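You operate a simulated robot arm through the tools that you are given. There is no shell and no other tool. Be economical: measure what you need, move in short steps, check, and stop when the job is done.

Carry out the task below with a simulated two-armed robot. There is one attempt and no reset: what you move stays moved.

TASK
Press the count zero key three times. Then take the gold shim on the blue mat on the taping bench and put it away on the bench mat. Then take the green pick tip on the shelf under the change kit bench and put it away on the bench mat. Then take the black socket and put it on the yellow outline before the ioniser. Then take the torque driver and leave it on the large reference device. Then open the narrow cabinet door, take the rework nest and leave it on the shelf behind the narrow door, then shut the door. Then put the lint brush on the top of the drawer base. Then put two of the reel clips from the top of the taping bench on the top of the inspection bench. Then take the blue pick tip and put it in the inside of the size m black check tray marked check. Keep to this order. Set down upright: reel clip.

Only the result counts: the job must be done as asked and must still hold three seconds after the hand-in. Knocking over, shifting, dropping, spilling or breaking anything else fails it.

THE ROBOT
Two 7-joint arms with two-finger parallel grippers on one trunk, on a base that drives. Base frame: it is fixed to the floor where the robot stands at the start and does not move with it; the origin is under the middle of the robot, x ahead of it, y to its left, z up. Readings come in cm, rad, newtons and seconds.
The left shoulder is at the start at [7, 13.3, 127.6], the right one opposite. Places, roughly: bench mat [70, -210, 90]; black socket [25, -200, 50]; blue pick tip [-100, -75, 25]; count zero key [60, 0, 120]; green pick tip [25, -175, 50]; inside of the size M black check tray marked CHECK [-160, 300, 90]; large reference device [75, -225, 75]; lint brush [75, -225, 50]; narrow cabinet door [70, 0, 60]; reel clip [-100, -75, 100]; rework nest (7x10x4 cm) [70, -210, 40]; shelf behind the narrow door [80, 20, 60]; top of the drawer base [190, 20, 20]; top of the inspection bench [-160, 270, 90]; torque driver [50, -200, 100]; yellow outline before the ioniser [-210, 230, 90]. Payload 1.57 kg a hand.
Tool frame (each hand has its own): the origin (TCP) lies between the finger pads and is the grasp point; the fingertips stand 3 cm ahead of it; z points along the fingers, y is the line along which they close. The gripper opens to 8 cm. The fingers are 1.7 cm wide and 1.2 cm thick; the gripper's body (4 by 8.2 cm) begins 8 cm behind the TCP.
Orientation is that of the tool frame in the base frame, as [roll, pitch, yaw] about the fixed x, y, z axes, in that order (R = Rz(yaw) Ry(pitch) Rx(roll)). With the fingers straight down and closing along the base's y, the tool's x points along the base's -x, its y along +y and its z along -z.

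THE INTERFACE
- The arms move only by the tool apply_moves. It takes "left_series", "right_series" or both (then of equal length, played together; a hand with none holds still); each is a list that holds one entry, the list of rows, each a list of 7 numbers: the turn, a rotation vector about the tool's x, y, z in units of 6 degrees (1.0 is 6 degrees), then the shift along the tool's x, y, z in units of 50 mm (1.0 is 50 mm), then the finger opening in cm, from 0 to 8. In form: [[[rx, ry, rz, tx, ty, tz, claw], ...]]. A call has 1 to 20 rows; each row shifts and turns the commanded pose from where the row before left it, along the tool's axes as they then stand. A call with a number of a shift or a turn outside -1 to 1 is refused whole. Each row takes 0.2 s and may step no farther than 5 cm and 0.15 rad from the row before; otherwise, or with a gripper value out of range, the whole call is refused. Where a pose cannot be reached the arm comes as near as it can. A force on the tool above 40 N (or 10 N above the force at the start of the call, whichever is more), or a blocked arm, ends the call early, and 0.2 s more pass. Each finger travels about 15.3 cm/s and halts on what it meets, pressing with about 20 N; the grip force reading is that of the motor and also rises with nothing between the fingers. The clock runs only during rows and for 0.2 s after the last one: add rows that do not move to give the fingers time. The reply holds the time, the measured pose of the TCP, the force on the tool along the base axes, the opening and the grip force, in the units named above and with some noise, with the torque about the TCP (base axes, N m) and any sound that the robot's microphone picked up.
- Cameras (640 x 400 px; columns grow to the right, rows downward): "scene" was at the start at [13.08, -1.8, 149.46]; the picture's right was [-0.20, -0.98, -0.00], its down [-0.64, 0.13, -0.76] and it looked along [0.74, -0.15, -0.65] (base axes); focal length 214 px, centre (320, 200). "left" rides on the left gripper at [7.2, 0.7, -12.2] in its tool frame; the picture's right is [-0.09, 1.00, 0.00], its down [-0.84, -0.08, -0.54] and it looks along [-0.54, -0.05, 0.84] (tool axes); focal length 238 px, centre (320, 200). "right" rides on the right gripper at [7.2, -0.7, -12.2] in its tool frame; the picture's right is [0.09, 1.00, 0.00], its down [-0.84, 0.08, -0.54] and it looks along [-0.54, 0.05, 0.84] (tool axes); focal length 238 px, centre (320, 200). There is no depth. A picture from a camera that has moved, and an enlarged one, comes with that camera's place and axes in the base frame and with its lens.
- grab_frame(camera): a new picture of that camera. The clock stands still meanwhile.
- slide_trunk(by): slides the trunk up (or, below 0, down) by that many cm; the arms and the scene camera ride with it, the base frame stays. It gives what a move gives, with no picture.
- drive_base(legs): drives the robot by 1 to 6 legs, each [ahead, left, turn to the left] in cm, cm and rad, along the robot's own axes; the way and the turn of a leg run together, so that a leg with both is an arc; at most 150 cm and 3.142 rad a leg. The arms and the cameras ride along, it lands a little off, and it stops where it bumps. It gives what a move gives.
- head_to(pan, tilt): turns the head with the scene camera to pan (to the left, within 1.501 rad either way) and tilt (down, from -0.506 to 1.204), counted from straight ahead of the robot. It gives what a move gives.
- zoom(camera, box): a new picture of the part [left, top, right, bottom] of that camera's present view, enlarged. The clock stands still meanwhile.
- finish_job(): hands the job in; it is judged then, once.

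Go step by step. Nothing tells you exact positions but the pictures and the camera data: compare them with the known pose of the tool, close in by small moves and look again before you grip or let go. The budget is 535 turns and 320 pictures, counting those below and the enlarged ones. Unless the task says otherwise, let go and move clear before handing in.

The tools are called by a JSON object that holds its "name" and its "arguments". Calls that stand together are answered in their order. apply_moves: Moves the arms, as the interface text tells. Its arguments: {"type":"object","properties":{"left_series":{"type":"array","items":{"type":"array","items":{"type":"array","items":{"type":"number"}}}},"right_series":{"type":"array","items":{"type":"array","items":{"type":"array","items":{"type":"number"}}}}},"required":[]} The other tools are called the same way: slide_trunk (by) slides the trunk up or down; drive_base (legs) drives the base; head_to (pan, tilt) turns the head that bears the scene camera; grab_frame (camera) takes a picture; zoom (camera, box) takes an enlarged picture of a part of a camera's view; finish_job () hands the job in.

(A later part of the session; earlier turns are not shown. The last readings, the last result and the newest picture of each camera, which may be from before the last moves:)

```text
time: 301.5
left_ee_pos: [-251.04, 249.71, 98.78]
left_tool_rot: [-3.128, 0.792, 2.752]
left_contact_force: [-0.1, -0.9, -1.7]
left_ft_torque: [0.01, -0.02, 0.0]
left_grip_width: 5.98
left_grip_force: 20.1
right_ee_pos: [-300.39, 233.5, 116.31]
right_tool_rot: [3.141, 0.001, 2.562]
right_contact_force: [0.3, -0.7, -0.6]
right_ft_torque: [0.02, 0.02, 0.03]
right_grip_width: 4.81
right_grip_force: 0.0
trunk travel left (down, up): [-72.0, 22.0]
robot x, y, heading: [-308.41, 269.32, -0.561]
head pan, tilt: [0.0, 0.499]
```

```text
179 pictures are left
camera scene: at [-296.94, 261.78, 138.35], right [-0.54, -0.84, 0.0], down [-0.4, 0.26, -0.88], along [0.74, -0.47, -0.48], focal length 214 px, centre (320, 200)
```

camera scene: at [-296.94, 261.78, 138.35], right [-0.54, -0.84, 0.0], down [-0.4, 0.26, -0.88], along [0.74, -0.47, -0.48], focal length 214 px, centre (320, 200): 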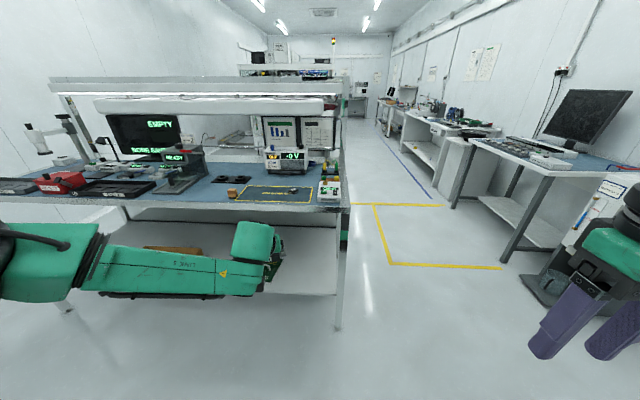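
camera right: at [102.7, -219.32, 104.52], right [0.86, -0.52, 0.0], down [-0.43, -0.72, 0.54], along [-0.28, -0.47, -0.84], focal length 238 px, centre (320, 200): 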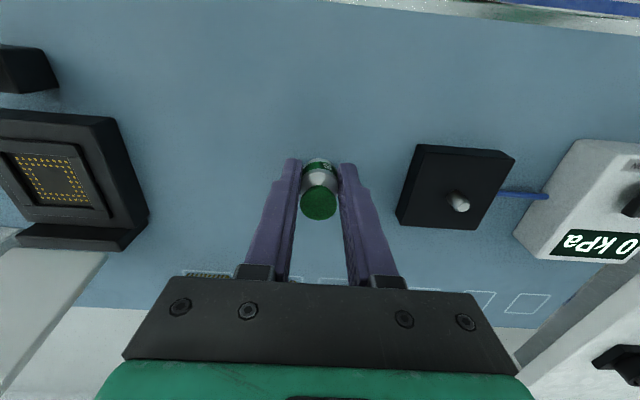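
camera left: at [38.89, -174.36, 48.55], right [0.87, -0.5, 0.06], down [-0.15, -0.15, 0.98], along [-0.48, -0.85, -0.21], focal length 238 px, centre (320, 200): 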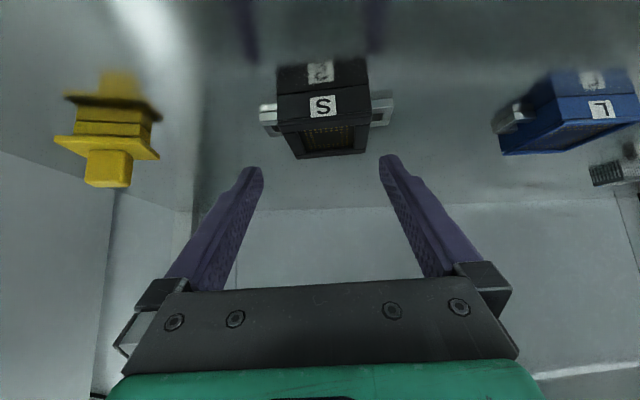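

{"name": "zoom", "arguments": {"camera": "scene", "box": [180, 100, 360, 212]}}

{"name": "zoom", "arguments": {"camera": "scene", "box": [0, 100, 200, 225]}}

```text
3.56 times, centred on (270, 156) of scene
camera zoom: at [-296.94, 261.78, 138.35], right [-0.54, -0.84, 0.0], down [-0.4, 0.26, -0.88], along [0.74, -0.47, -0.48], focal length 763 px, centre (498, 356)
```

zoom: 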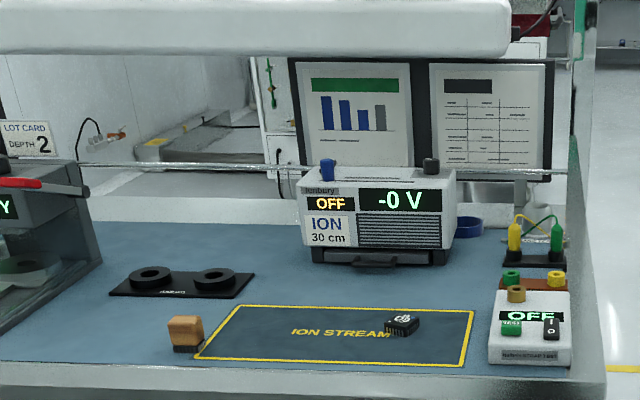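

```text
3.20 times, centred on (100, 162) of scene
camera zoom: at [-296.94, 261.78, 138.35], right [-0.54, -0.84, 0.0], down [-0.4, 0.26, -0.88], along [0.74, -0.47, -0.48], focal length 686 px, centre (1024, 320)
```

zoom: 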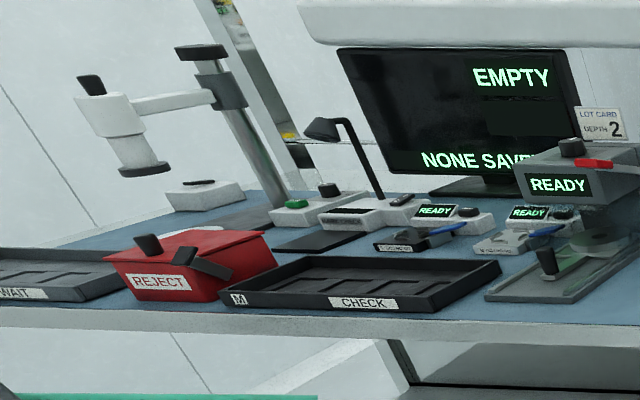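

The ION STREAM outline lies before the ioniser with a chip and a brown block at its ends; the middle-left is free. Drive up to it.

{"name": "drive_base", "arguments": {"legs": [[0, 18, -0.056], [36, 0, 0]]}}

{"name": "head_to", "arguments": {"pan": 0.1, "tilt": 0.7}}

{"name": "grab_frame", "arguments": {"camera": "scene"}}

{"name": "grab_frame", "arguments": {"camera": "left"}}

```text
time: 305.0
left_ee_pos: [-213.21, 240.39, 98.91]
left_tool_rot: [-3.126, 0.793, 2.694]
left_contact_force: [-0.2, 0.4, -1.1]
left_ft_torque: [-0.01, 0.0, 0.01]
left_grip_width: 5.96
left_grip_force: 19.2
right_ee_pos: [-263.59, 227.16, 116.32]
right_tool_rot: [3.141, 0.005, 2.501]
right_contact_force: [-0.2, 0.4, -0.1]
right_ft_torque: [0.02, 0.0, 0.03]
right_grip_width: 4.8
right_grip_force: 0.0
trunk travel left (down, up): [-72.0, 22.0]
robot x, y, heading: [-269.09, 263.6, -0.623]
head pan, tilt: [0.0, 0.499]
```

```text
time: 305.7
left_ee_pos: [-213.0, 240.4, 98.84]
left_tool_rot: [-3.127, 0.791, 2.693]
left_contact_force: [0.0, 0.7, -1.3]
left_ft_torque: [-0.02, 0.02, -0.03]
left_grip_width: 5.95
left_grip_force: 20.0
right_ee_pos: [-263.44, 227.06, 116.35]
right_tool_rot: [3.14, 0.003, 2.5]
right_contact_force: [0.4, -0.2, -0.8]
right_ft_torque: [-0.02, 0.01, 0.01]
right_grip_width: 4.79
right_grip_force: 0.0
trunk travel left (down, up): [-72.0, 22.0]
robot x, y, heading: [-269.48, 263.24, -0.625]
head pan, tilt: [0.099, 0.7]
```

```text
176 pictures are left
camera scene: at [-258.27, 256.18, 136.57], right [-0.5, -0.87, 0.0], down [-0.56, 0.32, -0.76], along [0.66, -0.38, -0.64], focal length 214 px, centre (320, 200)
```

scene: 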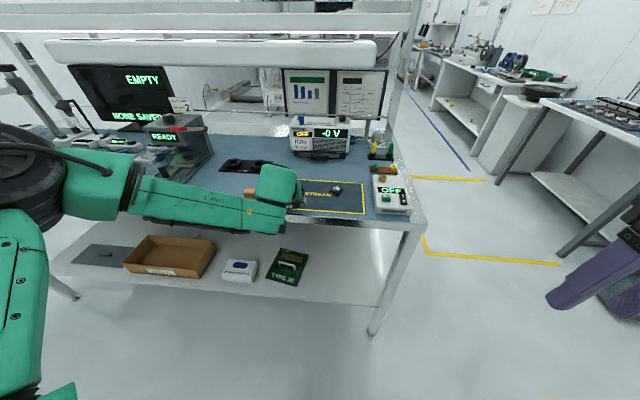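

```text
175 pictures are left
camera left: at [-225.15, 247.01, 102.3], right [0.5, 0.87, 0.06], down [0.15, -0.15, 0.98], along [0.85, -0.48, -0.21], focal length 238 px, centre (320, 200)
```

left: 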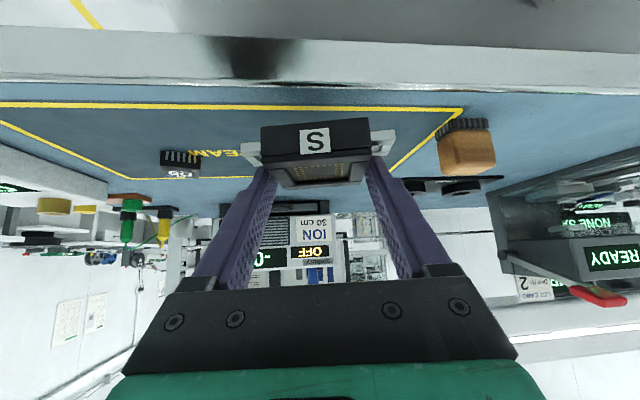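

{"name": "zoom", "arguments": {"camera": "scene", "box": [230, 140, 430, 265]}}

{"name": "zoom", "arguments": {"camera": "left", "box": [120, 80, 520, 230]}}

```text
3.20 times, centred on (330, 202) of scene
camera zoom: at [-258.27, 256.18, 136.57], right [-0.5, -0.87, 0.0], down [-0.56, 0.32, -0.76], along [0.66, -0.38, -0.64], focal length 686 px, centre (288, 192)
```

zoom: 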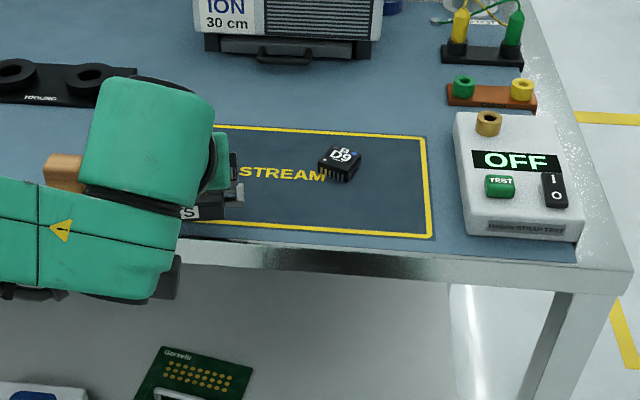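

```text
1.60 times, centred on (320, 155) of left
camera zoom: at [-225.15, 247.01, 102.3], right [0.5, 0.87, 0.06], down [0.15, -0.15, 0.98], along [0.85, -0.48, -0.21], focal length 381 px, centre (320, 272)
```

zoom: 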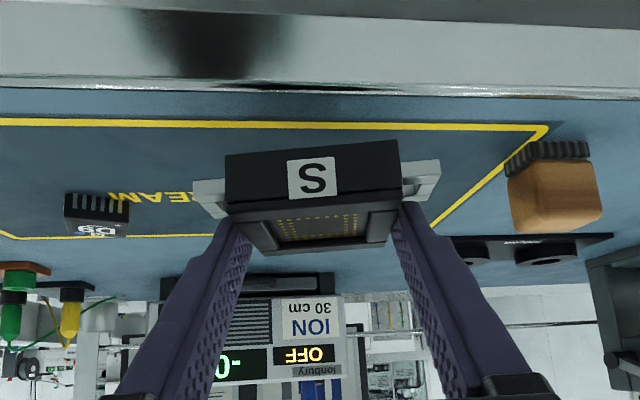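

Table height is about z 91; the free part of the outline centres on n≈-74. Drive 6 cm ahead, then place with the arm.

{"name": "drive_base", "arguments": {"legs": [[6, 0, 0]]}}

{"name": "grab_frame", "arguments": {"camera": "left"}}

```text
time: 306.7
left_ee_pos: [-208.4, 237.01, 99.03]
left_tool_rot: [-3.127, 0.796, 2.697]
left_contact_force: [0.2, -0.3, -1.3]
left_ft_torque: [0.02, 0.04, 0.01]
left_grip_width: 5.96
left_grip_force: 19.7
right_ee_pos: [-258.74, 223.79, 116.44]
right_tool_rot: [3.14, 0.006, 2.5]
right_contact_force: [0.0, 0.6, 0.4]
right_ft_torque: [0.0, -0.02, -0.02]
right_grip_width: 4.77
right_grip_force: 0.0
trunk travel left (down, up): [-72.0, 22.0]
robot x, y, heading: [-264.75, 259.7, -0.624]
head pan, tilt: [0.099, 0.7]
```

```text
172 pictures are left
camera left: at [-220.5, 243.64, 102.49], right [0.5, 0.87, 0.06], down [0.15, -0.15, 0.98], along [0.85, -0.48, -0.2], focal length 238 px, centre (320, 200)
```

left: 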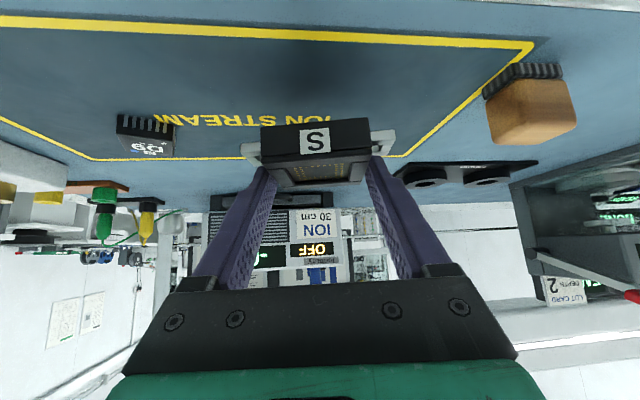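

{"name": "apply_moves", "arguments": {"left_series": [[[0, 0, 0, -0.23, 0.08, 0.235, 4.5], [0, 0, 0, -0.23, 0.08, 0.235, 4.5], [0, 0, 0, 0.2, 0, 0.2, 4.5], [0, 0, 0, 0.2, 0, 0.2, 4.5], [0, 0, 0, 0, 0, 0, 4.5]]]}}

{"name": "grab_frame", "arguments": {"camera": "left"}}

{"name": "zoom", "arguments": {"camera": "scene", "box": [230, 140, 430, 265]}}

```text
time: 307.9
left_ee_pos: [-204.81, 236.09, 96.04]
left_tool_rot: [-3.126, 0.793, 2.693]
left_contact_force: [0.2, 0.0, -1.7]
left_ft_torque: [0.0, -0.02, -0.02]
left_grip_width: 5.97
left_grip_force: 20.0
right_ee_pos: [-258.44, 223.57, 116.39]
right_tool_rot: [3.141, 0.004, 2.501]
right_contact_force: [-0.3, 0.3, -0.6]
right_ft_torque: [-0.01, 0.05, -0.01]
right_grip_width: 4.82
right_grip_force: 0.0
trunk travel left (down, up): [-72.0, 22.0]
robot x, y, heading: [-264.53, 260.11, -0.619]
head pan, tilt: [0.099, 0.7]
```

```text
171 pictures are left
camera left: at [-216.9, 242.72, 99.52], right [0.5, 0.86, 0.06], down [0.15, -0.15, 0.98], along [0.85, -0.48, -0.21], focal length 238 px, centre (320, 200)
```

left: 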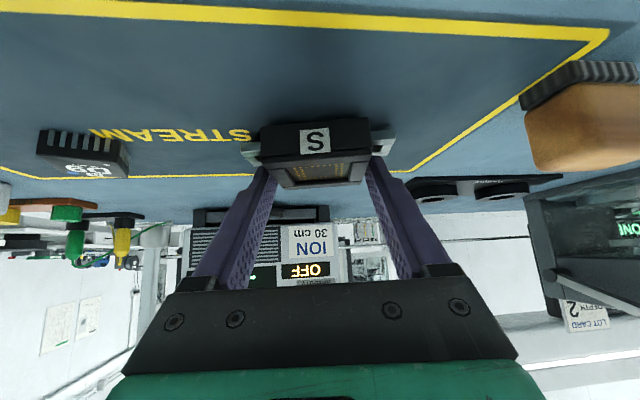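

```text
3.20 times, centred on (330, 202) of scene
camera zoom: at [-253.37, 252.64, 136.57], right [-0.5, -0.87, 0.0], down [-0.56, 0.32, -0.76], along [0.66, -0.38, -0.64], focal length 686 px, centre (288, 192)
```

zoom: 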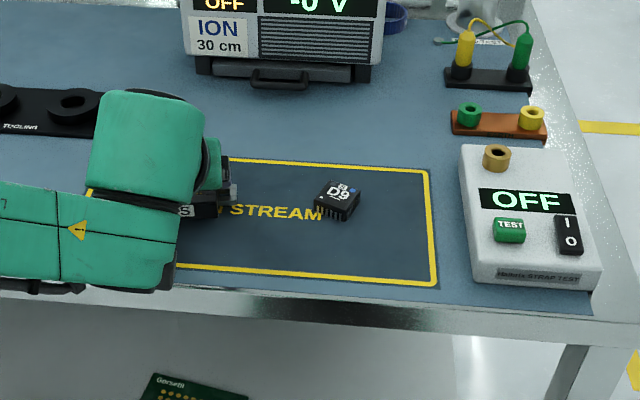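

{"name": "apply_moves", "arguments": {"left_series": [[[0, 0, 0, 0.07, 0, 0.07, 4.5], [0, 0, 0, 0.03, 0, 0.03, 4.5], [0, 0, 0, 0.03, 0, 0.03, 4.5], [0, 0, 0, 0, 0, 0, 4.5]]]}}

{"name": "zoom", "arguments": {"camera": "left", "box": [200, 60, 440, 210]}}

```text
time: 308.9
left_ee_pos: [-204.85, 236.19, 95.34]
left_tool_rot: [-3.127, 0.797, 2.696]
left_contact_force: [4.5, -1.7, 12.6]
left_ft_torque: [0.17, 0.02, -0.02]
left_grip_width: 5.99
left_grip_force: 20.2
right_ee_pos: [-258.6, 223.51, 116.44]
right_tool_rot: [3.141, 0.007, 2.5]
right_contact_force: [-0.3, 0.8, 0.5]
right_ft_torque: [-0.01, 0.0, -0.05]
right_grip_width: 4.78
right_grip_force: 0.1
trunk travel left (down, up): [-72.0, 22.0]
robot x, y, heading: [-264.44, 260.12, -0.621]
head pan, tilt: [0.099, 0.7]
```

```text
2.67 times, centred on (320, 135) of left
camera zoom: at [-216.92, 242.66, 98.79], right [0.5, 0.87, 0.05], down [0.15, -0.15, 0.98], along [0.85, -0.48, -0.2], focal length 636 px, centre (320, 373)
```

zoom: 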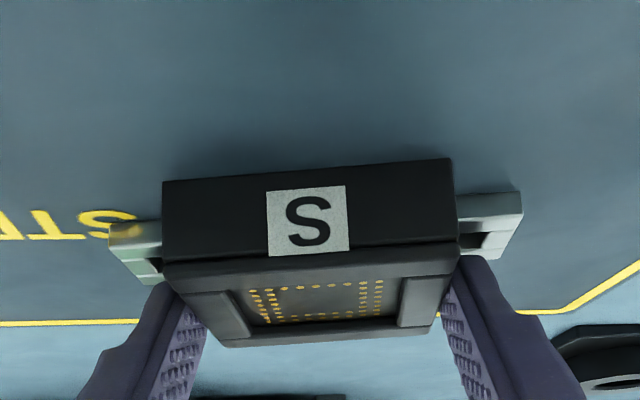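

On the mat within the outline. Release, rise and back off.

{"name": "apply_moves", "arguments": {"left_series": [[[0, 0, 0, -0.02, 0, -0.02, 4.5], [0, 0, 0, 0, 0, 0, 6], [0, 0, 0, 0, 0, 0, 7.2], [0, 0, 0, 0, 0, 0, 7.8], [0, 0, 0, 0, 0, 0, 7.8], [0, 0, 0, -0.2, 0, -0.2, 7.8], [0, 0, 0, -0.3, 0, -0.3, 7.8], [0, 0, 0, -0.4, 0, -0.4, 7.8], [0, 0, 0, -0.4, 0, -0.4, 7.8], [0, 0, 0, 0.2, 0, -0.7, 7.8], [0, 0, 0, 0, 0, 0, 7.8]]]}}

{"name": "grab_frame", "arguments": {"camera": "left"}}

{"name": "zoom", "arguments": {"camera": "scene", "box": [230, 140, 430, 265]}}

```text
time: 311.3
left_ee_pos: [-207.74, 237.73, 106.14]
left_tool_rot: [-3.127, 0.791, 2.692]
left_contact_force: [-0.1, -0.2, -2.1]
left_ft_torque: [0.02, 0.01, 0.0]
left_grip_width: 6.72
left_grip_force: 0.1
right_ee_pos: [-258.41, 223.55, 116.28]
right_tool_rot: [-3.142, 0.003, 2.5]
right_contact_force: [-0.2, -0.3, 0.3]
right_ft_torque: [-0.02, -0.01, 0.05]
right_grip_width: 4.8
right_grip_force: 0.1
trunk travel left (down, up): [-72.0, 22.0]
robot x, y, heading: [-264.68, 259.71, -0.626]
head pan, tilt: [0.099, 0.7]
```

```text
168 pictures are left
camera left: at [-219.72, 244.33, 109.56], right [0.5, 0.87, 0.06], down [0.15, -0.15, 0.98], along [0.85, -0.48, -0.21], focal length 238 px, centre (320, 200)
```

left: 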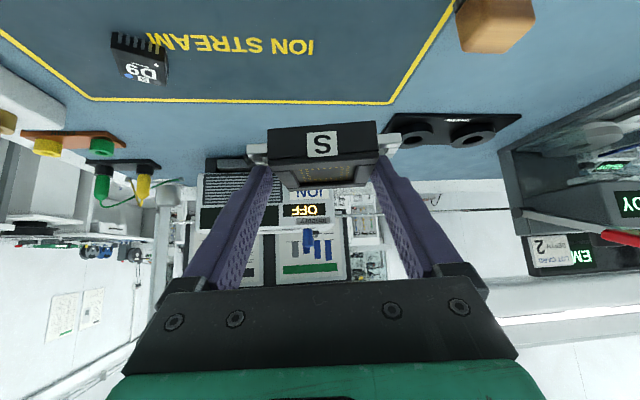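

```text
3.20 times, centred on (330, 202) of scene
camera zoom: at [-253.29, 252.61, 136.56], right [-0.5, -0.87, 0.0], down [-0.56, 0.32, -0.76], along [0.66, -0.38, -0.65], focal length 686 px, centre (288, 192)
```

zoom: 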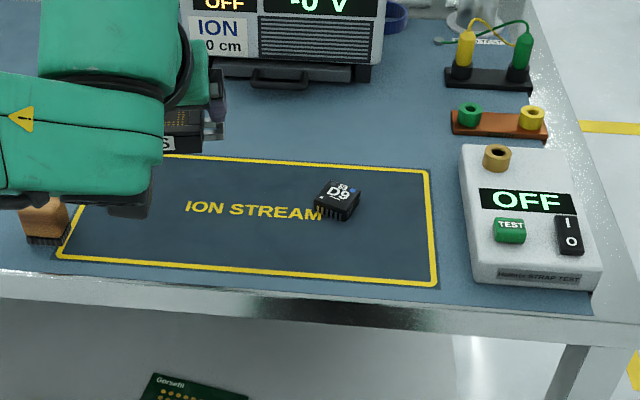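

The socket came up: the fingertips sit inside the handle loops, so opening wide hooked them. Grip again, go back, lower, and release with only a small opening.

{"name": "apply_moves", "arguments": {"left_series": [[[0, 0, 0, 0, 0, 0, 6.2], [0, 0, 0, 0, 0, 0, 5], [0, 0, 0, 0, 0, 0, 4.5], [0, 0, 0, -0.22, 0, 0.23, 4.5], [0, 0, 0, -0.22, 0, 0.23, 4.5], [0, 0, 0, 0.35, 0, 0.35, 4.5], [0, 0, 0, 0.35, 0, 0.35, 4.5], [0, 0, 0, 0.35, 0, 0.35, 4.5], [0, 0, 0, 0.3, 0, 0.3, 4.5], [0, 0, 0, 0, 0, 0, 4.5]]]}}

{"name": "zoom", "arguments": {"camera": "left", "box": [200, 60, 440, 210]}}

```text
time: 313.5
left_ee_pos: [-204.9, 235.92, 96.76]
left_tool_rot: [-3.128, 0.797, 2.695]
left_contact_force: [2.9, -0.1, 9.2]
left_ft_torque: [0.19, -0.33, -0.07]
left_grip_width: 4.52
left_grip_force: 0.5
right_ee_pos: [-258.58, 223.65, 116.42]
right_tool_rot: [3.141, 0.004, 2.501]
right_contact_force: [0.6, 0.0, 0.1]
right_ft_torque: [0.02, 0.0, 0.03]
right_grip_width: 4.8
right_grip_force: 0.1
trunk travel left (down, up): [-72.0, 22.0]
robot x, y, heading: [-264.48, 259.98, -0.621]
head pan, tilt: [0.099, 0.7]
```

```text
2.67 times, centred on (320, 135) of left
camera zoom: at [-217.0, 242.64, 100.25], right [0.5, 0.87, 0.06], down [0.15, -0.15, 0.98], along [0.85, -0.48, -0.2], focal length 636 px, centre (320, 373)
```

zoom: 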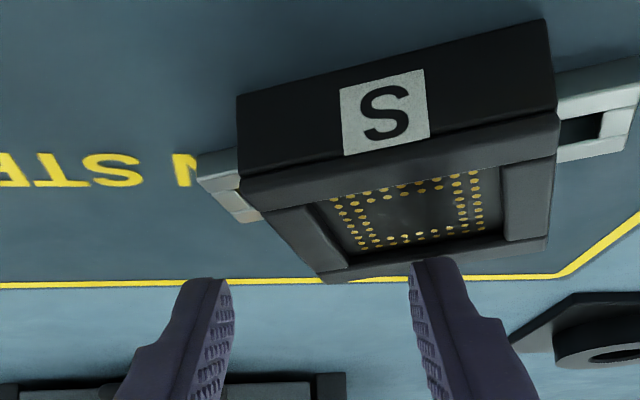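

The socket slipped out while regripping but lies flat in the outline; a finger now touches its top. Rise and inspect.

{"name": "apply_moves", "arguments": {"left_series": [[[0, 0, 0, -0.3, 0, -0.3, 4.5], [0, 0, 0, -0.4, 0, -0.4, 4.5], [0, 0, 0, -0.4, 0, -0.4, 4.5], [0, 0, 0, 0, 0, 0, 4.5]]]}}

{"name": "grab_frame", "arguments": {"camera": "left"}}

{"name": "head_to", "arguments": {"pan": -0.25, "tilt": 0.7}}

{"name": "grab_frame", "arguments": {"camera": "scene"}}

```text
time: 314.5
left_ee_pos: [-204.73, 236.12, 104.49]
left_tool_rot: [-3.128, 0.792, 2.694]
left_contact_force: [-0.5, -0.3, -0.9]
left_ft_torque: [0.01, 0.03, 0.0]
left_grip_width: 4.52
left_grip_force: 0.1
right_ee_pos: [-258.47, 223.49, 116.46]
right_tool_rot: [3.141, 0.003, 2.501]
right_contact_force: [0.0, 0.0, -0.2]
right_ft_torque: [0.02, -0.02, 0.02]
right_grip_width: 4.79
right_grip_force: 0.2
trunk travel left (down, up): [-72.0, 22.0]
robot x, y, heading: [-265.05, 260.22, -0.625]
head pan, tilt: [0.099, 0.7]
```

```text
165 pictures are left
camera left: at [-216.81, 242.81, 107.96], right [0.5, 0.86, 0.06], down [0.15, -0.15, 0.98], along [0.85, -0.48, -0.21], focal length 238 px, centre (320, 200)
```

left: 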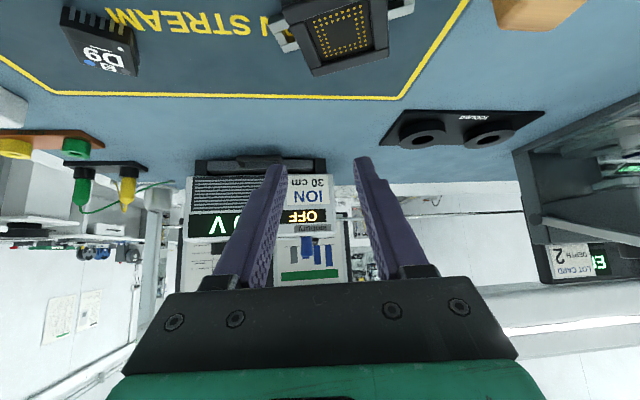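

```text
time: 315.3
left_ee_pos: [-204.78, 236.19, 104.4]
left_tool_rot: [-3.128, 0.793, 2.693]
left_contact_force: [0.7, 0.2, 0.3]
left_ft_torque: [0.0, -0.01, -0.04]
left_grip_width: 4.5
left_grip_force: 0.2
right_ee_pos: [-258.54, 223.53, 116.42]
right_tool_rot: [3.14, 0.005, 2.501]
right_contact_force: [0.3, 0.1, -0.6]
right_ft_torque: [-0.01, 0.01, 0.01]
right_grip_width: 4.79
right_grip_force: 0.1
trunk travel left (down, up): [-72.0, 22.0]
robot x, y, heading: [-264.64, 259.36, -0.624]
head pan, tilt: [-0.25, 0.7]
```

```text
164 pictures are left
camera scene: at [-255.3, 250.41, 136.58], right [-0.77, -0.64, 0.0], down [-0.41, 0.49, -0.76], along [0.49, -0.59, -0.64], focal length 214 px, centre (320, 200)
```

scene: 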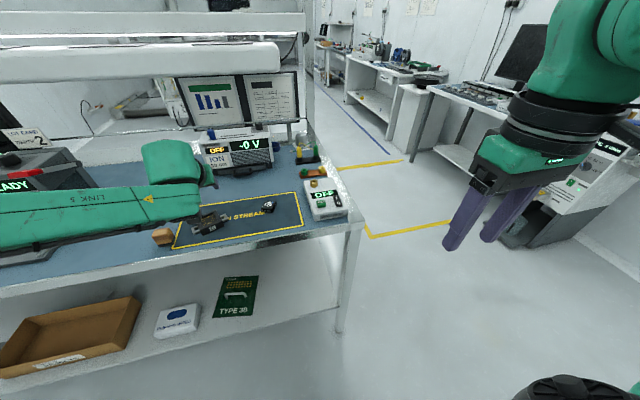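

The socket lies flat inside the outline. Back away and fold the left arm home by the safe reverse path.

{"name": "drive_base", "arguments": {"legs": [[-45, 0, 0]]}}

{"name": "apply_moves", "arguments": {"left_series": [[[0, 0.95, 0, 0.192, 0, -0.355, 5], [0, 0.95, 0, 0.226, 0, -0.335, 5], [0, 0.95, 0, 0.258, 0, -0.311, 5], [0, 0.95, 0, 0.288, 0, -0.283, 5], [0, 0.95, 0, 0.314, 0, -0.253, 5], [0, 0.95, 0, 0.338, 0, -0.221, 5], [0, 0.95, 0, 0.358, 0, -0.186, 5], [0, 0.9, 0, 0.375, 0, -0.15, 5], [0, 0, 0.84, 0.3, 0, -0.3, 5], [0, 0, 0.84, 0.3, 0, -0.3, 5], [0, 0, 0, 0.3, 0, -0.3, 5], [0, 0, 0, 0, 0, 0, 5]]]}}

{"name": "head_to", "arguments": {"pan": 0.2, "tilt": 0.6}}

{"name": "grab_frame", "arguments": {"camera": "scene"}}

```text
time: 318.0
left_ee_pos: [-241.59, 262.14, 104.4]
left_tool_rot: [-3.127, 0.792, 2.683]
left_contact_force: [0.3, -0.1, 0.4]
left_ft_torque: [-0.01, 0.02, 0.01]
left_grip_width: 4.51
left_grip_force: 0.0
right_ee_pos: [-295.38, 250.13, 116.35]
right_tool_rot: [-3.14, 0.004, 2.491]
right_contact_force: [1.0, -0.5, 0.1]
right_ft_torque: [0.0, -0.01, -0.03]
right_grip_width: 4.81
right_grip_force: 0.0
trunk travel left (down, up): [-72.0, 22.0]
robot x, y, heading: [-301.15, 286.6, -0.635]
head pan, tilt: [-0.25, 0.7]
```

```text
time: 320.6
left_ee_pos: [-259.3, 271.89, 113.48]
left_tool_rot: [-3.132, 0.004, 2.496]
left_contact_force: [0.1, -0.2, -0.1]
left_ft_torque: [-0.02, 0.0, -0.01]
left_grip_width: 5.01
left_grip_force: 0.1
right_ee_pos: [-295.35, 250.2, 116.4]
right_tool_rot: [-3.141, 0.004, 2.491]
right_contact_force: [-0.1, 0.1, -0.7]
right_ft_torque: [0.04, 0.02, 0.01]
right_grip_width: 4.82
right_grip_force: 0.1
trunk travel left (down, up): [-72.0, 22.0]
robot x, y, heading: [-301.3, 286.51, -0.634]
head pan, tilt: [-0.25, 0.7]
```

```text
time: 321.5
left_ee_pos: [-259.3, 271.84, 113.49]
left_tool_rot: [-3.132, 0.003, 2.496]
left_contact_force: [0.4, -0.5, -0.1]
left_ft_torque: [0.02, -0.03, -0.01]
left_grip_width: 5.01
left_grip_force: 0.0
right_ee_pos: [-295.57, 250.16, 116.28]
right_tool_rot: [-3.141, 0.004, 2.49]
right_contact_force: [-0.5, 0.4, 0.1]
right_ft_torque: [0.01, 0.0, -0.02]
right_grip_width: 4.8
right_grip_force: 0.2
trunk travel left (down, up): [-72.0, 22.0]
robot x, y, heading: [-301.73, 286.56, -0.636]
head pan, tilt: [0.201, 0.6]
```

```text
163 pictures are left
camera scene: at [-289.38, 279.8, 137.44], right [-0.42, -0.91, 0.0], down [-0.51, 0.24, -0.82], along [0.75, -0.35, -0.57], focal length 214 px, centre (320, 200)
```

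scene: 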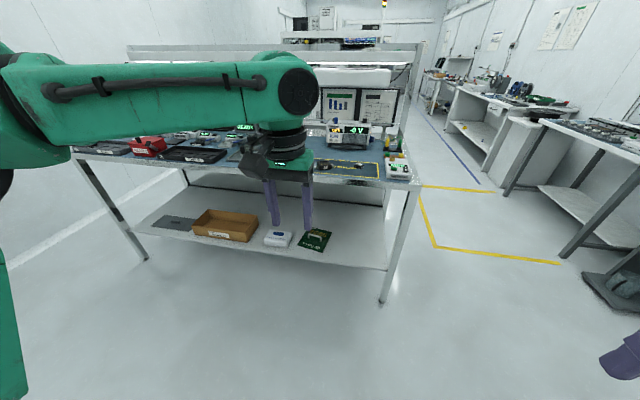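

Left arm home. Drive back down the corridor toward the change-kit bench for the torque driver.

{"name": "drive_base", "arguments": {"legs": [[0, -99, 0.019], [150, 0, 0], [150, 0, 0]]}}

{"name": "head_to", "arguments": {"pan": 0, "tilt": 0.4}}

{"name": "grab_frame", "arguments": {"camera": "scene"}}

```text
time: 340.9
left_ee_pos: [-73.61, 13.34, 113.41]
left_tool_rot: [-3.134, 0.004, 2.491]
left_contact_force: [-0.3, 0.0, -0.6]
left_ft_torque: [-0.03, 0.0, -0.01]
left_grip_width: 5.01
left_grip_force: 0.1
right_ee_pos: [-110.03, -8.17, 116.38]
right_tool_rot: [3.141, 0.004, 2.486]
right_contact_force: [0.5, 0.2, 0.4]
right_ft_torque: [0.02, 0.02, 0.01]
right_grip_width: 4.79
right_grip_force: 0.1
trunk travel left (down, up): [-72.0, 22.0]
robot x, y, heading: [-115.34, 28.23, -0.639]
head pan, tilt: [0.201, 0.6]
```

```text
time: 341.6
left_ee_pos: [-73.71, 13.26, 113.38]
left_tool_rot: [-3.13, 0.002, 2.494]
left_contact_force: [-0.7, -0.4, -0.2]
left_ft_torque: [0.01, 0.0, -0.03]
left_grip_width: 5.0
left_grip_force: 0.1
right_ee_pos: [-110.01, -8.16, 116.42]
right_tool_rot: [-3.142, 0.003, 2.485]
right_contact_force: [-0.4, -0.7, -0.3]
right_ft_torque: [0.0, 0.0, 0.0]
right_grip_width: 4.8
right_grip_force: 0.1
trunk travel left (down, up): [-72.0, 22.0]
robot x, y, heading: [-115.65, 28.18, -0.639]
head pan, tilt: [0.0, 0.4]
```

```text
162 pictures are left
camera scene: at [-104.22, 19.7, 139.26], right [-0.6, -0.8, 0.0], down [-0.31, 0.23, -0.92], along [0.74, -0.55, -0.39], focal length 214 px, centre (320, 200)
```

scene: 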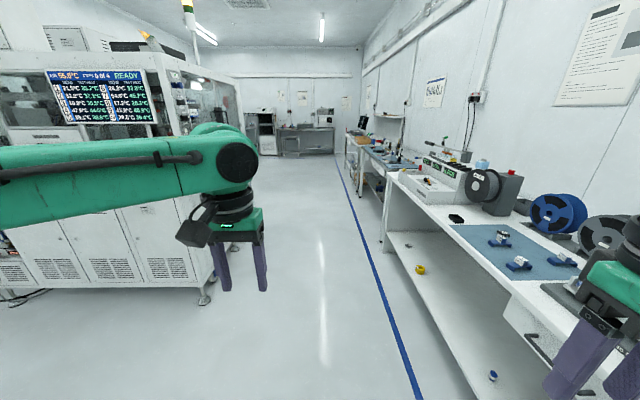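

{"name": "drive_base", "arguments": {"legs": [[145, 0, 0.03], [145, 0, 0], [0, 0, -1.58]]}}

{"name": "head_to", "arguments": {"pan": -0.1, "tilt": 0.5}}

{"name": "grab_frame", "arguments": {"camera": "scene"}}

```text
time: 359.5
left_ee_pos: [103.47, -183.83, 113.51]
left_tool_rot: [-3.132, 0.005, 0.91]
left_contact_force: [-0.2, 0.1, 0.9]
left_ft_torque: [-0.02, -0.02, 0.02]
left_grip_width: 5.0
left_grip_force: 0.1
right_ee_pos: [82.58, -147.27, 116.45]
right_tool_rot: [-3.14, 0.003, 0.903]
right_contact_force: [-0.2, 0.7, -0.6]
right_ft_torque: [0.0, -0.01, 0.0]
right_grip_width: 4.8
right_grip_force: 0.1
trunk travel left (down, up): [-72.0, 22.0]
robot x, y, heading: [118.95, -142.4, -2.216]
head pan, tilt: [0.0, 0.4]
```

```text
time: 360.1
left_ee_pos: [103.61, -183.89, 113.4]
left_tool_rot: [-3.134, 0.002, 0.911]
left_contact_force: [-0.2, -0.7, -0.1]
left_ft_torque: [0.0, -0.01, 0.0]
left_grip_width: 5.01
left_grip_force: 0.0
right_ee_pos: [82.47, -147.22, 116.52]
right_tool_rot: [3.14, 0.004, 0.903]
right_contact_force: [0.7, -0.1, 0.3]
right_ft_torque: [-0.01, 0.0, 0.0]
right_grip_width: 4.82
right_grip_force: 0.0
trunk travel left (down, up): [-72.0, 22.0]
robot x, y, heading: [118.95, -142.35, -2.226]
head pan, tilt: [-0.099, 0.499]
```

```text
161 pictures are left
camera scene: at [109.56, -152.87, 138.35], right [-0.73, 0.68, 0.0], down [0.33, 0.35, -0.88], along [-0.6, -0.64, -0.48], focal length 214 px, centre (320, 200)
```

scene: 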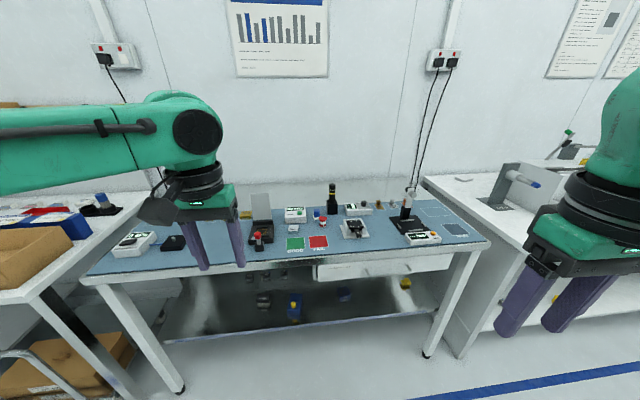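

{"name": "zoom", "arguments": {"camera": "scene", "box": [290, 175, 370, 225]}}

```text
8.00 times, centred on (330, 200) of scene
camera zoom: at [109.56, -152.87, 138.35], right [-0.73, 0.68, 0.0], down [0.33, 0.35, -0.88], along [-0.6, -0.64, -0.48], focal length 1716 px, centre (240, 200)
```

zoom: 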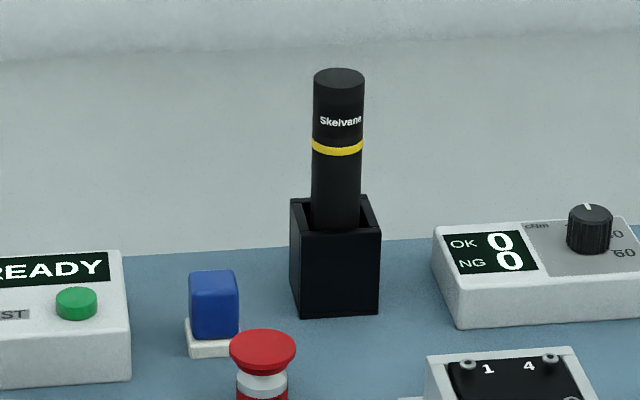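

The torque driver stands upright in its black holder at about [48.5, -211.4], top z≈100. Pull the left hand back/up and drive in with the right hand.

{"name": "apply_moves", "arguments": {"left_series": [[[0, 0, 0, 0.3, 0, -0.3, 5], [0, 0, 0, 0.3, 0, -0.3, 5], [0, 0, 0, 0.3, 0, -0.3, 5], [0, 0, 0, 0.3, 0, -0.3, 5], [0, 0, 0, 0.3, 0, -0.2, 5], [0, 0, 0, 0, 0, 0, 5]]]}}

{"name": "drive_base", "arguments": {"legs": [[0, 2, 0.035], [43, 0, 0]]}}

{"name": "head_to", "arguments": {"pan": -0.2, "tilt": 0.7}}

{"name": "grab_frame", "arguments": {"camera": "scene"}}

{"name": "grab_frame", "arguments": {"camera": "right"}}

```text
time: 361.5
left_ee_pos: [108.32, -178.14, 120.37]
left_tool_rot: [-3.133, 0.002, 0.911]
left_contact_force: [-0.2, 0.3, 1.0]
left_ft_torque: [0.03, 0.04, -0.01]
left_grip_width: 5.01
left_grip_force: 0.0
right_ee_pos: [82.43, -147.36, 116.35]
right_tool_rot: [-3.141, 0.004, 0.904]
right_contact_force: [0.2, 0.4, 0.6]
right_ft_torque: [0.03, -0.02, -0.04]
right_grip_width: 4.81
right_grip_force: 0.0
trunk travel left (down, up): [-72.0, 22.0]
robot x, y, heading: [119.07, -142.32, -2.22]
head pan, tilt: [-0.099, 0.499]
```

```text
time: 364.5
left_ee_pos: [86.41, -214.3, 120.47]
left_tool_rot: [-3.132, 0.004, 0.942]
left_contact_force: [-0.4, -0.4, -0.1]
left_ft_torque: [-0.04, 0.0, 0.0]
left_grip_width: 5.04
left_grip_force: 0.1
right_ee_pos: [59.72, -184.41, 116.46]
right_tool_rot: [3.14, 0.006, 0.936]
right_contact_force: [0.3, 0.7, 0.5]
right_ft_torque: [0.01, 0.02, -0.02]
right_grip_width: 4.8
right_grip_force: 0.0
trunk travel left (down, up): [-72.0, 22.0]
robot x, y, heading: [95.67, -178.26, -2.188]
head pan, tilt: [-0.099, 0.499]
```

```text
time: 365.3
left_ee_pos: [86.44, -214.3, 120.4]
left_tool_rot: [-3.131, 0.003, 0.942]
left_contact_force: [0.4, -0.6, -1.2]
left_ft_torque: [0.01, 0.02, -0.03]
left_grip_width: 5.01
left_grip_force: 0.2
right_ee_pos: [59.67, -184.51, 116.43]
right_tool_rot: [3.141, 0.004, 0.935]
right_contact_force: [0.0, -0.1, 0.7]
right_ft_torque: [-0.01, 0.01, 0.01]
right_grip_width: 4.8
right_grip_force: 0.0
trunk travel left (down, up): [-72.0, 22.0]
robot x, y, heading: [96.06, -178.47, -2.19]
head pan, tilt: [-0.201, 0.7]
```

```text
159 pictures are left
camera scene: at [86.65, -188.12, 136.58], right [-0.68, 0.73, 0.0], down [0.47, 0.44, -0.77], along [-0.56, -0.52, -0.64], focal length 214 px, centre (320, 200)
```

scene: 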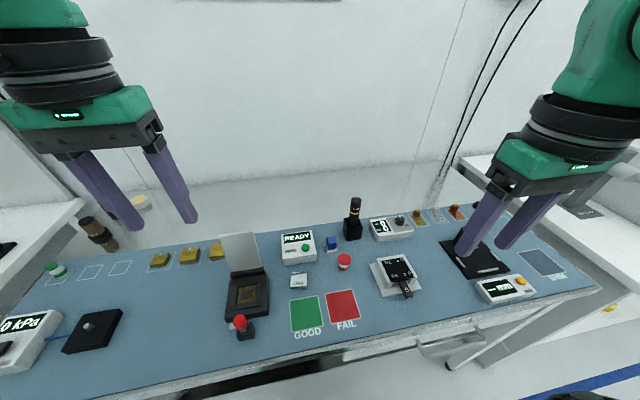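

```text
158 pictures are left
camera right: at [63.4, -178.28, 128.44], right [0.86, -0.52, 0.0], down [-0.43, -0.72, 0.55], along [-0.28, -0.47, -0.84], focal length 238 px, centre (320, 200)
```

right: 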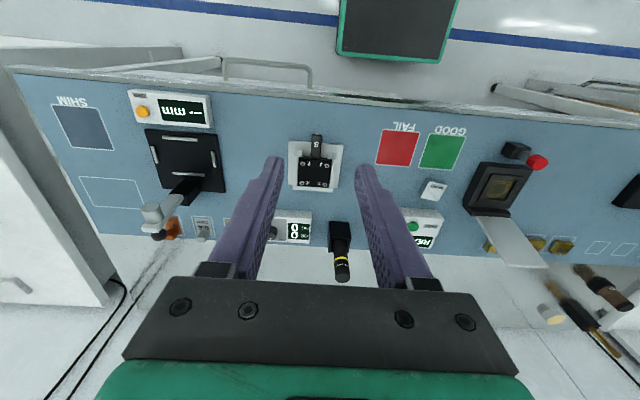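

{"name": "drive_base", "arguments": {"legs": [[3.5, 0, 0]]}}

{"name": "apply_moves", "arguments": {"right_series": [[[0, 0, 0, -0.7, 0.2, 0.3, 5], [0, 0, 0, -0.7, 0.3, 0.4, 5], [0, 0, 0, -0.7, 0.3, 0.4, 5], [0, 0, 0, -0.7, 0.3, 0.4, 5], [0, 0, 0, -0.7, 0.26, 0.3, 5], [0, 0, 0, -0.7, 0, 0.3, 5], [0, 0, 0, -0.6, 0, 0, 5], [0, 0, 0, 0, 0, 0, 5]]]}}

{"name": "grab_frame", "arguments": {"camera": "right"}}

{"name": "zoom", "arguments": {"camera": "scene", "box": [280, 140, 440, 240]}}

```text
time: 366.1
left_ee_pos: [84.81, -216.61, 120.57]
left_tool_rot: [-3.132, 0.011, 0.944]
left_contact_force: [-0.5, -0.5, 0.4]
left_ft_torque: [-0.05, 0.02, 0.02]
left_grip_width: 4.98
left_grip_force: 0.1
right_ee_pos: [58.03, -186.71, 116.52]
right_tool_rot: [3.142, 0.009, 0.934]
right_contact_force: [0.0, 0.2, -0.2]
right_ft_torque: [-0.06, 0.04, 0.01]
right_grip_width: 4.8
right_grip_force: 0.0
trunk travel left (down, up): [-72.0, 22.0]
robot x, y, heading: [94.36, -180.94, -2.186]
head pan, tilt: [-0.201, 0.7]
```

```text
time: 367.9
left_ee_pos: [84.51, -217.12, 120.44]
left_tool_rot: [-3.133, 0.006, 0.944]
left_contact_force: [0.4, -0.4, 0.5]
left_ft_torque: [0.0, 0.0, 0.02]
left_grip_width: 4.97
left_grip_force: 0.0
right_ee_pos: [49.0, -210.87, 106.2]
right_tool_rot: [3.141, 0.005, 0.936]
right_contact_force: [-0.3, 0.6, -0.7]
right_ft_torque: [-0.04, 0.0, 0.02]
right_grip_width: 5.02
right_grip_force: 0.1
trunk travel left (down, up): [-72.0, 22.0]
robot x, y, heading: [94.12, -180.82, -2.188]
head pan, tilt: [-0.201, 0.7]
```

```text
157 pictures are left
camera right: at [52.78, -204.58, 118.17], right [0.86, -0.52, 0.0], down [-0.43, -0.72, 0.55], along [-0.28, -0.47, -0.84], focal length 238 px, centre (320, 200)
```

right: 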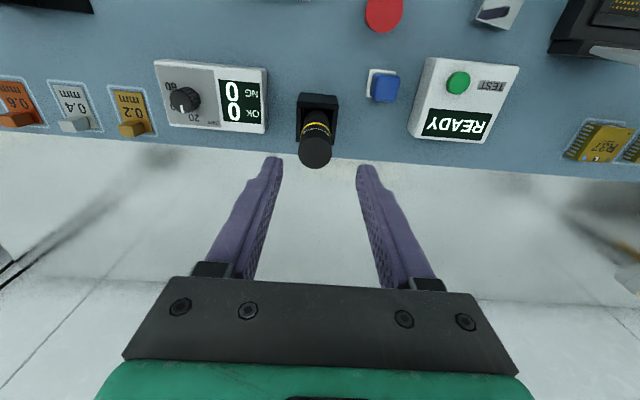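

```text
4.00 times, centred on (360, 190) of scene
camera zoom: at [84.72, -190.83, 136.59], right [-0.68, 0.73, 0.0], down [0.47, 0.44, -0.77], along [-0.56, -0.52, -0.64], focal length 858 px, centre (160, 240)
```

zoom: 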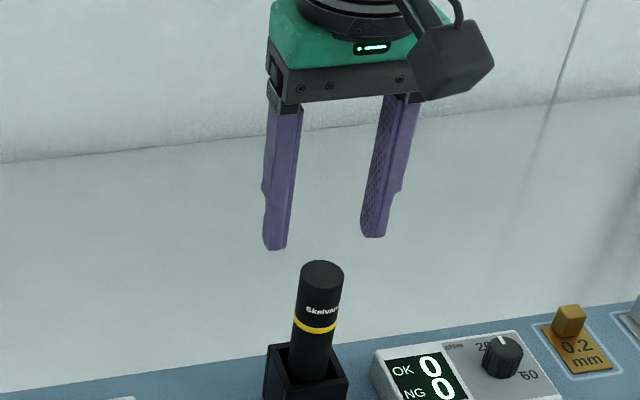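

{"name": "apply_moves", "arguments": {"right_series": [[[0, 0, 0, -0.02, -0.04, 0.5, 5], [0, 0, 0, 0, 0, 0.5, 5], [0, 0, 0, 0, 0, 0.4, 5], [0, 0, 0, 0, 0, 0.34, 5], [0, 0, 0, 0, 0, 0, 5]]]}}

{"name": "zoom", "arguments": {"camera": "right", "box": [220, 80, 420, 205]}}

{"name": "zoom", "arguments": {"camera": "scene", "box": [280, 140, 440, 240]}}

```text
time: 369.1
left_ee_pos: [84.54, -217.04, 120.47]
left_tool_rot: [-3.131, 0.004, 0.942]
left_contact_force: [-0.5, 0.4, 0.5]
left_ft_torque: [0.0, 0.0, 0.02]
left_grip_width: 5.02
left_grip_force: 0.2
right_ee_pos: [48.64, -210.77, 97.33]
right_tool_rot: [-3.141, 0.005, 0.935]
right_contact_force: [0.0, -0.5, -0.4]
right_ft_torque: [0.01, 0.01, 0.0]
right_grip_width: 5.02
right_grip_force: 0.0
trunk travel left (down, up): [-72.0, 22.0]
robot x, y, heading: [93.99, -181.11, -2.191]
head pan, tilt: [-0.201, 0.7]
```

```text
3.20 times, centred on (320, 142) of right
camera zoom: at [52.41, -204.5, 109.36], right [0.86, -0.52, 0.0], down [-0.43, -0.72, 0.55], along [-0.28, -0.47, -0.84], focal length 763 px, centre (320, 384)
```

zoom: 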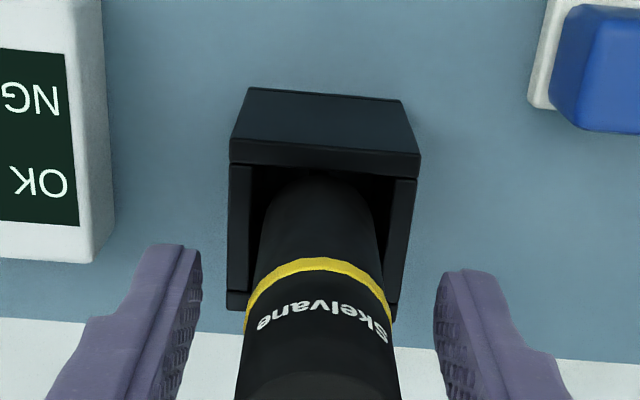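

```text
4.00 times, centred on (360, 190) of scene
camera zoom: at [84.7, -190.89, 136.58], right [-0.68, 0.73, 0.0], down [0.47, 0.44, -0.77], along [-0.56, -0.52, -0.64], focal length 858 px, centre (160, 240)
```

zoom: 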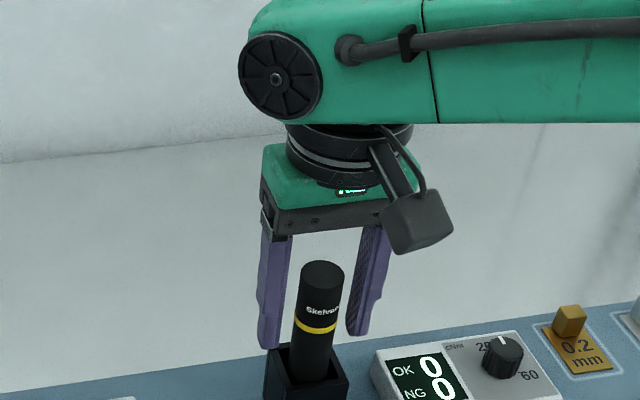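

Fingers astride the driver. Close and lift it out to see its lower end.

{"name": "apply_moves", "arguments": {"right_series": [[[0, 0, 0, 0, 0, 0, 3.5], [0, 0, 0, 0, 0, 0, 2.5], [0, 0, 0, 0, 0, 0, 1.5], [0, 0, 0, 0, 0, 0, 1.5], [0, 0, 0, 0, 0, -0.3, 1.5], [0, 0, 0, 0, 0, -0.5, 1.5], [0, 0, 0, 0, 0, -0.6, 1.5], [0, 0, 0, 0.2, 0, -0.6, 1.5], [0, 0, 0, 0.3, 0, -0.5, 1.5], [0, 0, 0, 0, 0, 0, 1.5]]]}}

{"name": "grab_frame", "arguments": {"camera": "right"}}

{"name": "zoom", "arguments": {"camera": "scene", "box": [280, 100, 440, 240]}}

```text
time: 371.3
left_ee_pos: [84.37, -217.12, 120.45]
left_tool_rot: [-3.134, 0.003, 0.942]
left_contact_force: [-0.5, -0.1, 0.1]
left_ft_torque: [0.01, -0.03, -0.02]
left_grip_width: 4.99
left_grip_force: 0.1
right_ee_pos: [50.24, -208.52, 109.66]
right_tool_rot: [3.142, 0.003, 0.935]
right_contact_force: [-0.1, -0.6, -2.7]
right_ft_torque: [0.02, 0.01, -0.02]
right_grip_width: 2.75
right_grip_force: 19.7
trunk travel left (down, up): [-72.0, 22.0]
robot x, y, heading: [93.86, -180.95, -2.19]
head pan, tilt: [-0.201, 0.7]
```

```text
153 pictures are left
camera right: at [53.9, -202.37, 121.74], right [0.86, -0.52, 0.0], down [-0.43, -0.72, 0.54], along [-0.28, -0.47, -0.84], focal length 238 px, centre (320, 200)
```

right: 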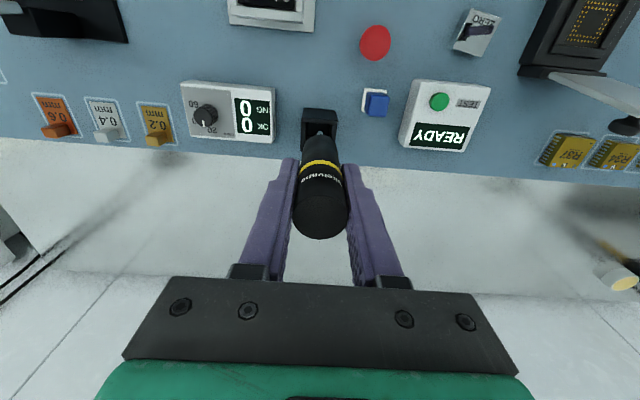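

```text
2.86 times, centred on (360, 170) of scene
camera zoom: at [84.59, -191.0, 136.56], right [-0.68, 0.73, 0.0], down [0.47, 0.44, -0.76], along [-0.56, -0.52, -0.65], focal length 613 px, centre (206, 286)
```

zoom: 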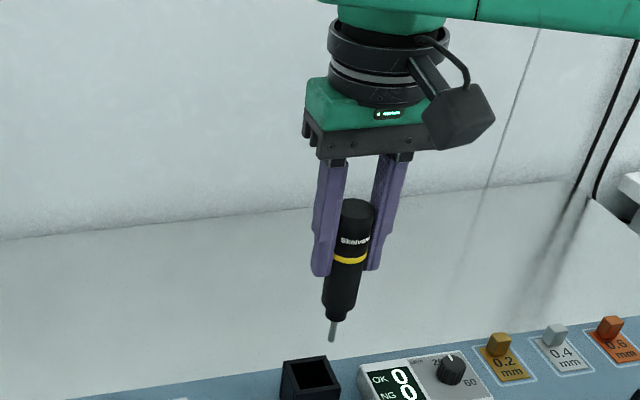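

The driver has a handle and a short bit, so it must be laid down flat. I'll set it back in its holder and regrip it from the front, so that it can be turned level.

{"name": "apply_moves", "arguments": {"right_series": [[[0, 0, 0, -0.3, 0, 0, 1.5], [0, 0, 0, -0.2, 0, 0.2, 1.5], [0, 0, 0, 0, 0, 0.2, 1.5], [0, 0, 0, 0, 0, 0, 1.5]]]}}

{"name": "zoom", "arguments": {"camera": "right", "box": [220, 60, 420, 245]}}

{"name": "zoom", "arguments": {"camera": "scene", "box": [300, 140, 420, 245]}}

```text
time: 372.3
left_ee_pos: [84.56, -217.08, 120.42]
left_tool_rot: [-3.132, 0.003, 0.942]
left_contact_force: [-0.9, -0.5, -0.2]
left_ft_torque: [0.04, 0.0, -0.03]
left_grip_width: 5.02
left_grip_force: 0.1
right_ee_pos: [48.7, -210.51, 107.82]
right_tool_rot: [3.14, 0.004, 0.937]
right_contact_force: [-0.5, 0.5, -1.4]
right_ft_torque: [0.01, 0.02, -0.01]
right_grip_width: 2.74
right_grip_force: 20.1
trunk travel left (down, up): [-72.0, 22.0]
robot x, y, heading: [93.95, -181.19, -2.183]
head pan, tilt: [-0.201, 0.7]
```

```text
2.16 times, centred on (320, 152) of right
camera zoom: at [52.48, -204.32, 119.79], right [0.86, -0.52, 0.0], down [-0.43, -0.72, 0.55], along [-0.28, -0.47, -0.84], focal length 515 px, centre (320, 303)
```

zoom: 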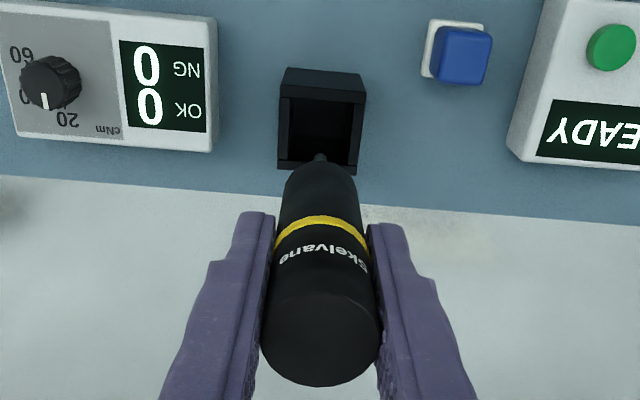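

```text
3.81 times, centred on (360, 192) of scene
camera zoom: at [84.67, -190.93, 136.57], right [-0.68, 0.73, 0.0], down [0.47, 0.44, -0.76], along [-0.56, -0.52, -0.64], focal length 817 px, centre (168, 229)
```

zoom: 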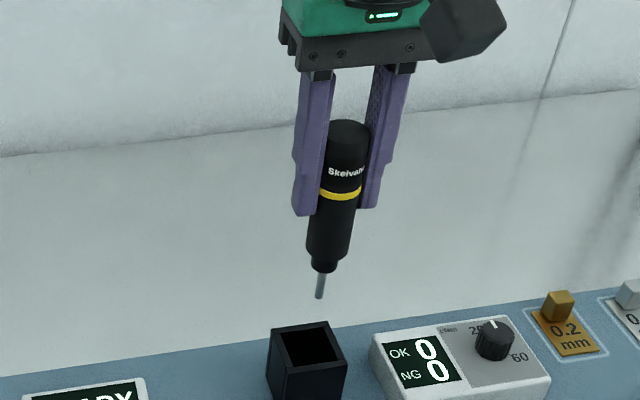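

{"name": "apply_moves", "arguments": {"right_series": [[[0, 0, 0, -0.03, 0.02, 0.4, 1.5], [0, 0, 0, 0, 0, 0.4, 1.5], [0, 0, 0, 0, 0, 0.4, 1.5], [0, 0, 0, 0, 0, 0.4, 1.5], [0, 0, 0, 0, 0, 0.3, 1.5], [0, 0, 0, 0, 0, 0.12, 1.5], [0, 0, 0, 0, 0, 0.06, 1.5], [0, 0, 0, 0, 0, 0, 1.5]]]}}

{"name": "zoom", "arguments": {"camera": "scene", "box": [300, 140, 420, 245]}}

```text
time: 374.1
left_ee_pos: [84.52, -217.03, 120.42]
left_tool_rot: [-3.132, 0.002, 0.941]
left_contact_force: [-0.4, -0.5, -0.4]
left_ft_torque: [-0.02, 0.01, -0.01]
left_grip_width: 5.02
left_grip_force: 0.1
right_ee_pos: [48.65, -210.87, 97.49]
right_tool_rot: [3.141, 0.005, 0.935]
right_contact_force: [1.2, -1.6, -0.7]
right_ft_torque: [-0.05, -0.08, -0.02]
right_grip_width: 2.75
right_grip_force: 20.1
trunk travel left (down, up): [-72.0, 22.0]
robot x, y, heading: [94.17, -181.24, -2.188]
head pan, tilt: [-0.201, 0.7]
```

```text
3.81 times, centred on (360, 192) of scene
camera zoom: at [84.66, -190.93, 136.58], right [-0.68, 0.73, 0.0], down [0.47, 0.44, -0.76], along [-0.56, -0.52, -0.64], focal length 817 px, centre (168, 229)
```

zoom: 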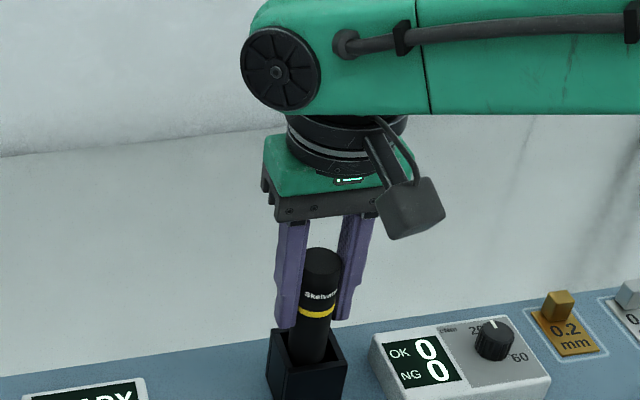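

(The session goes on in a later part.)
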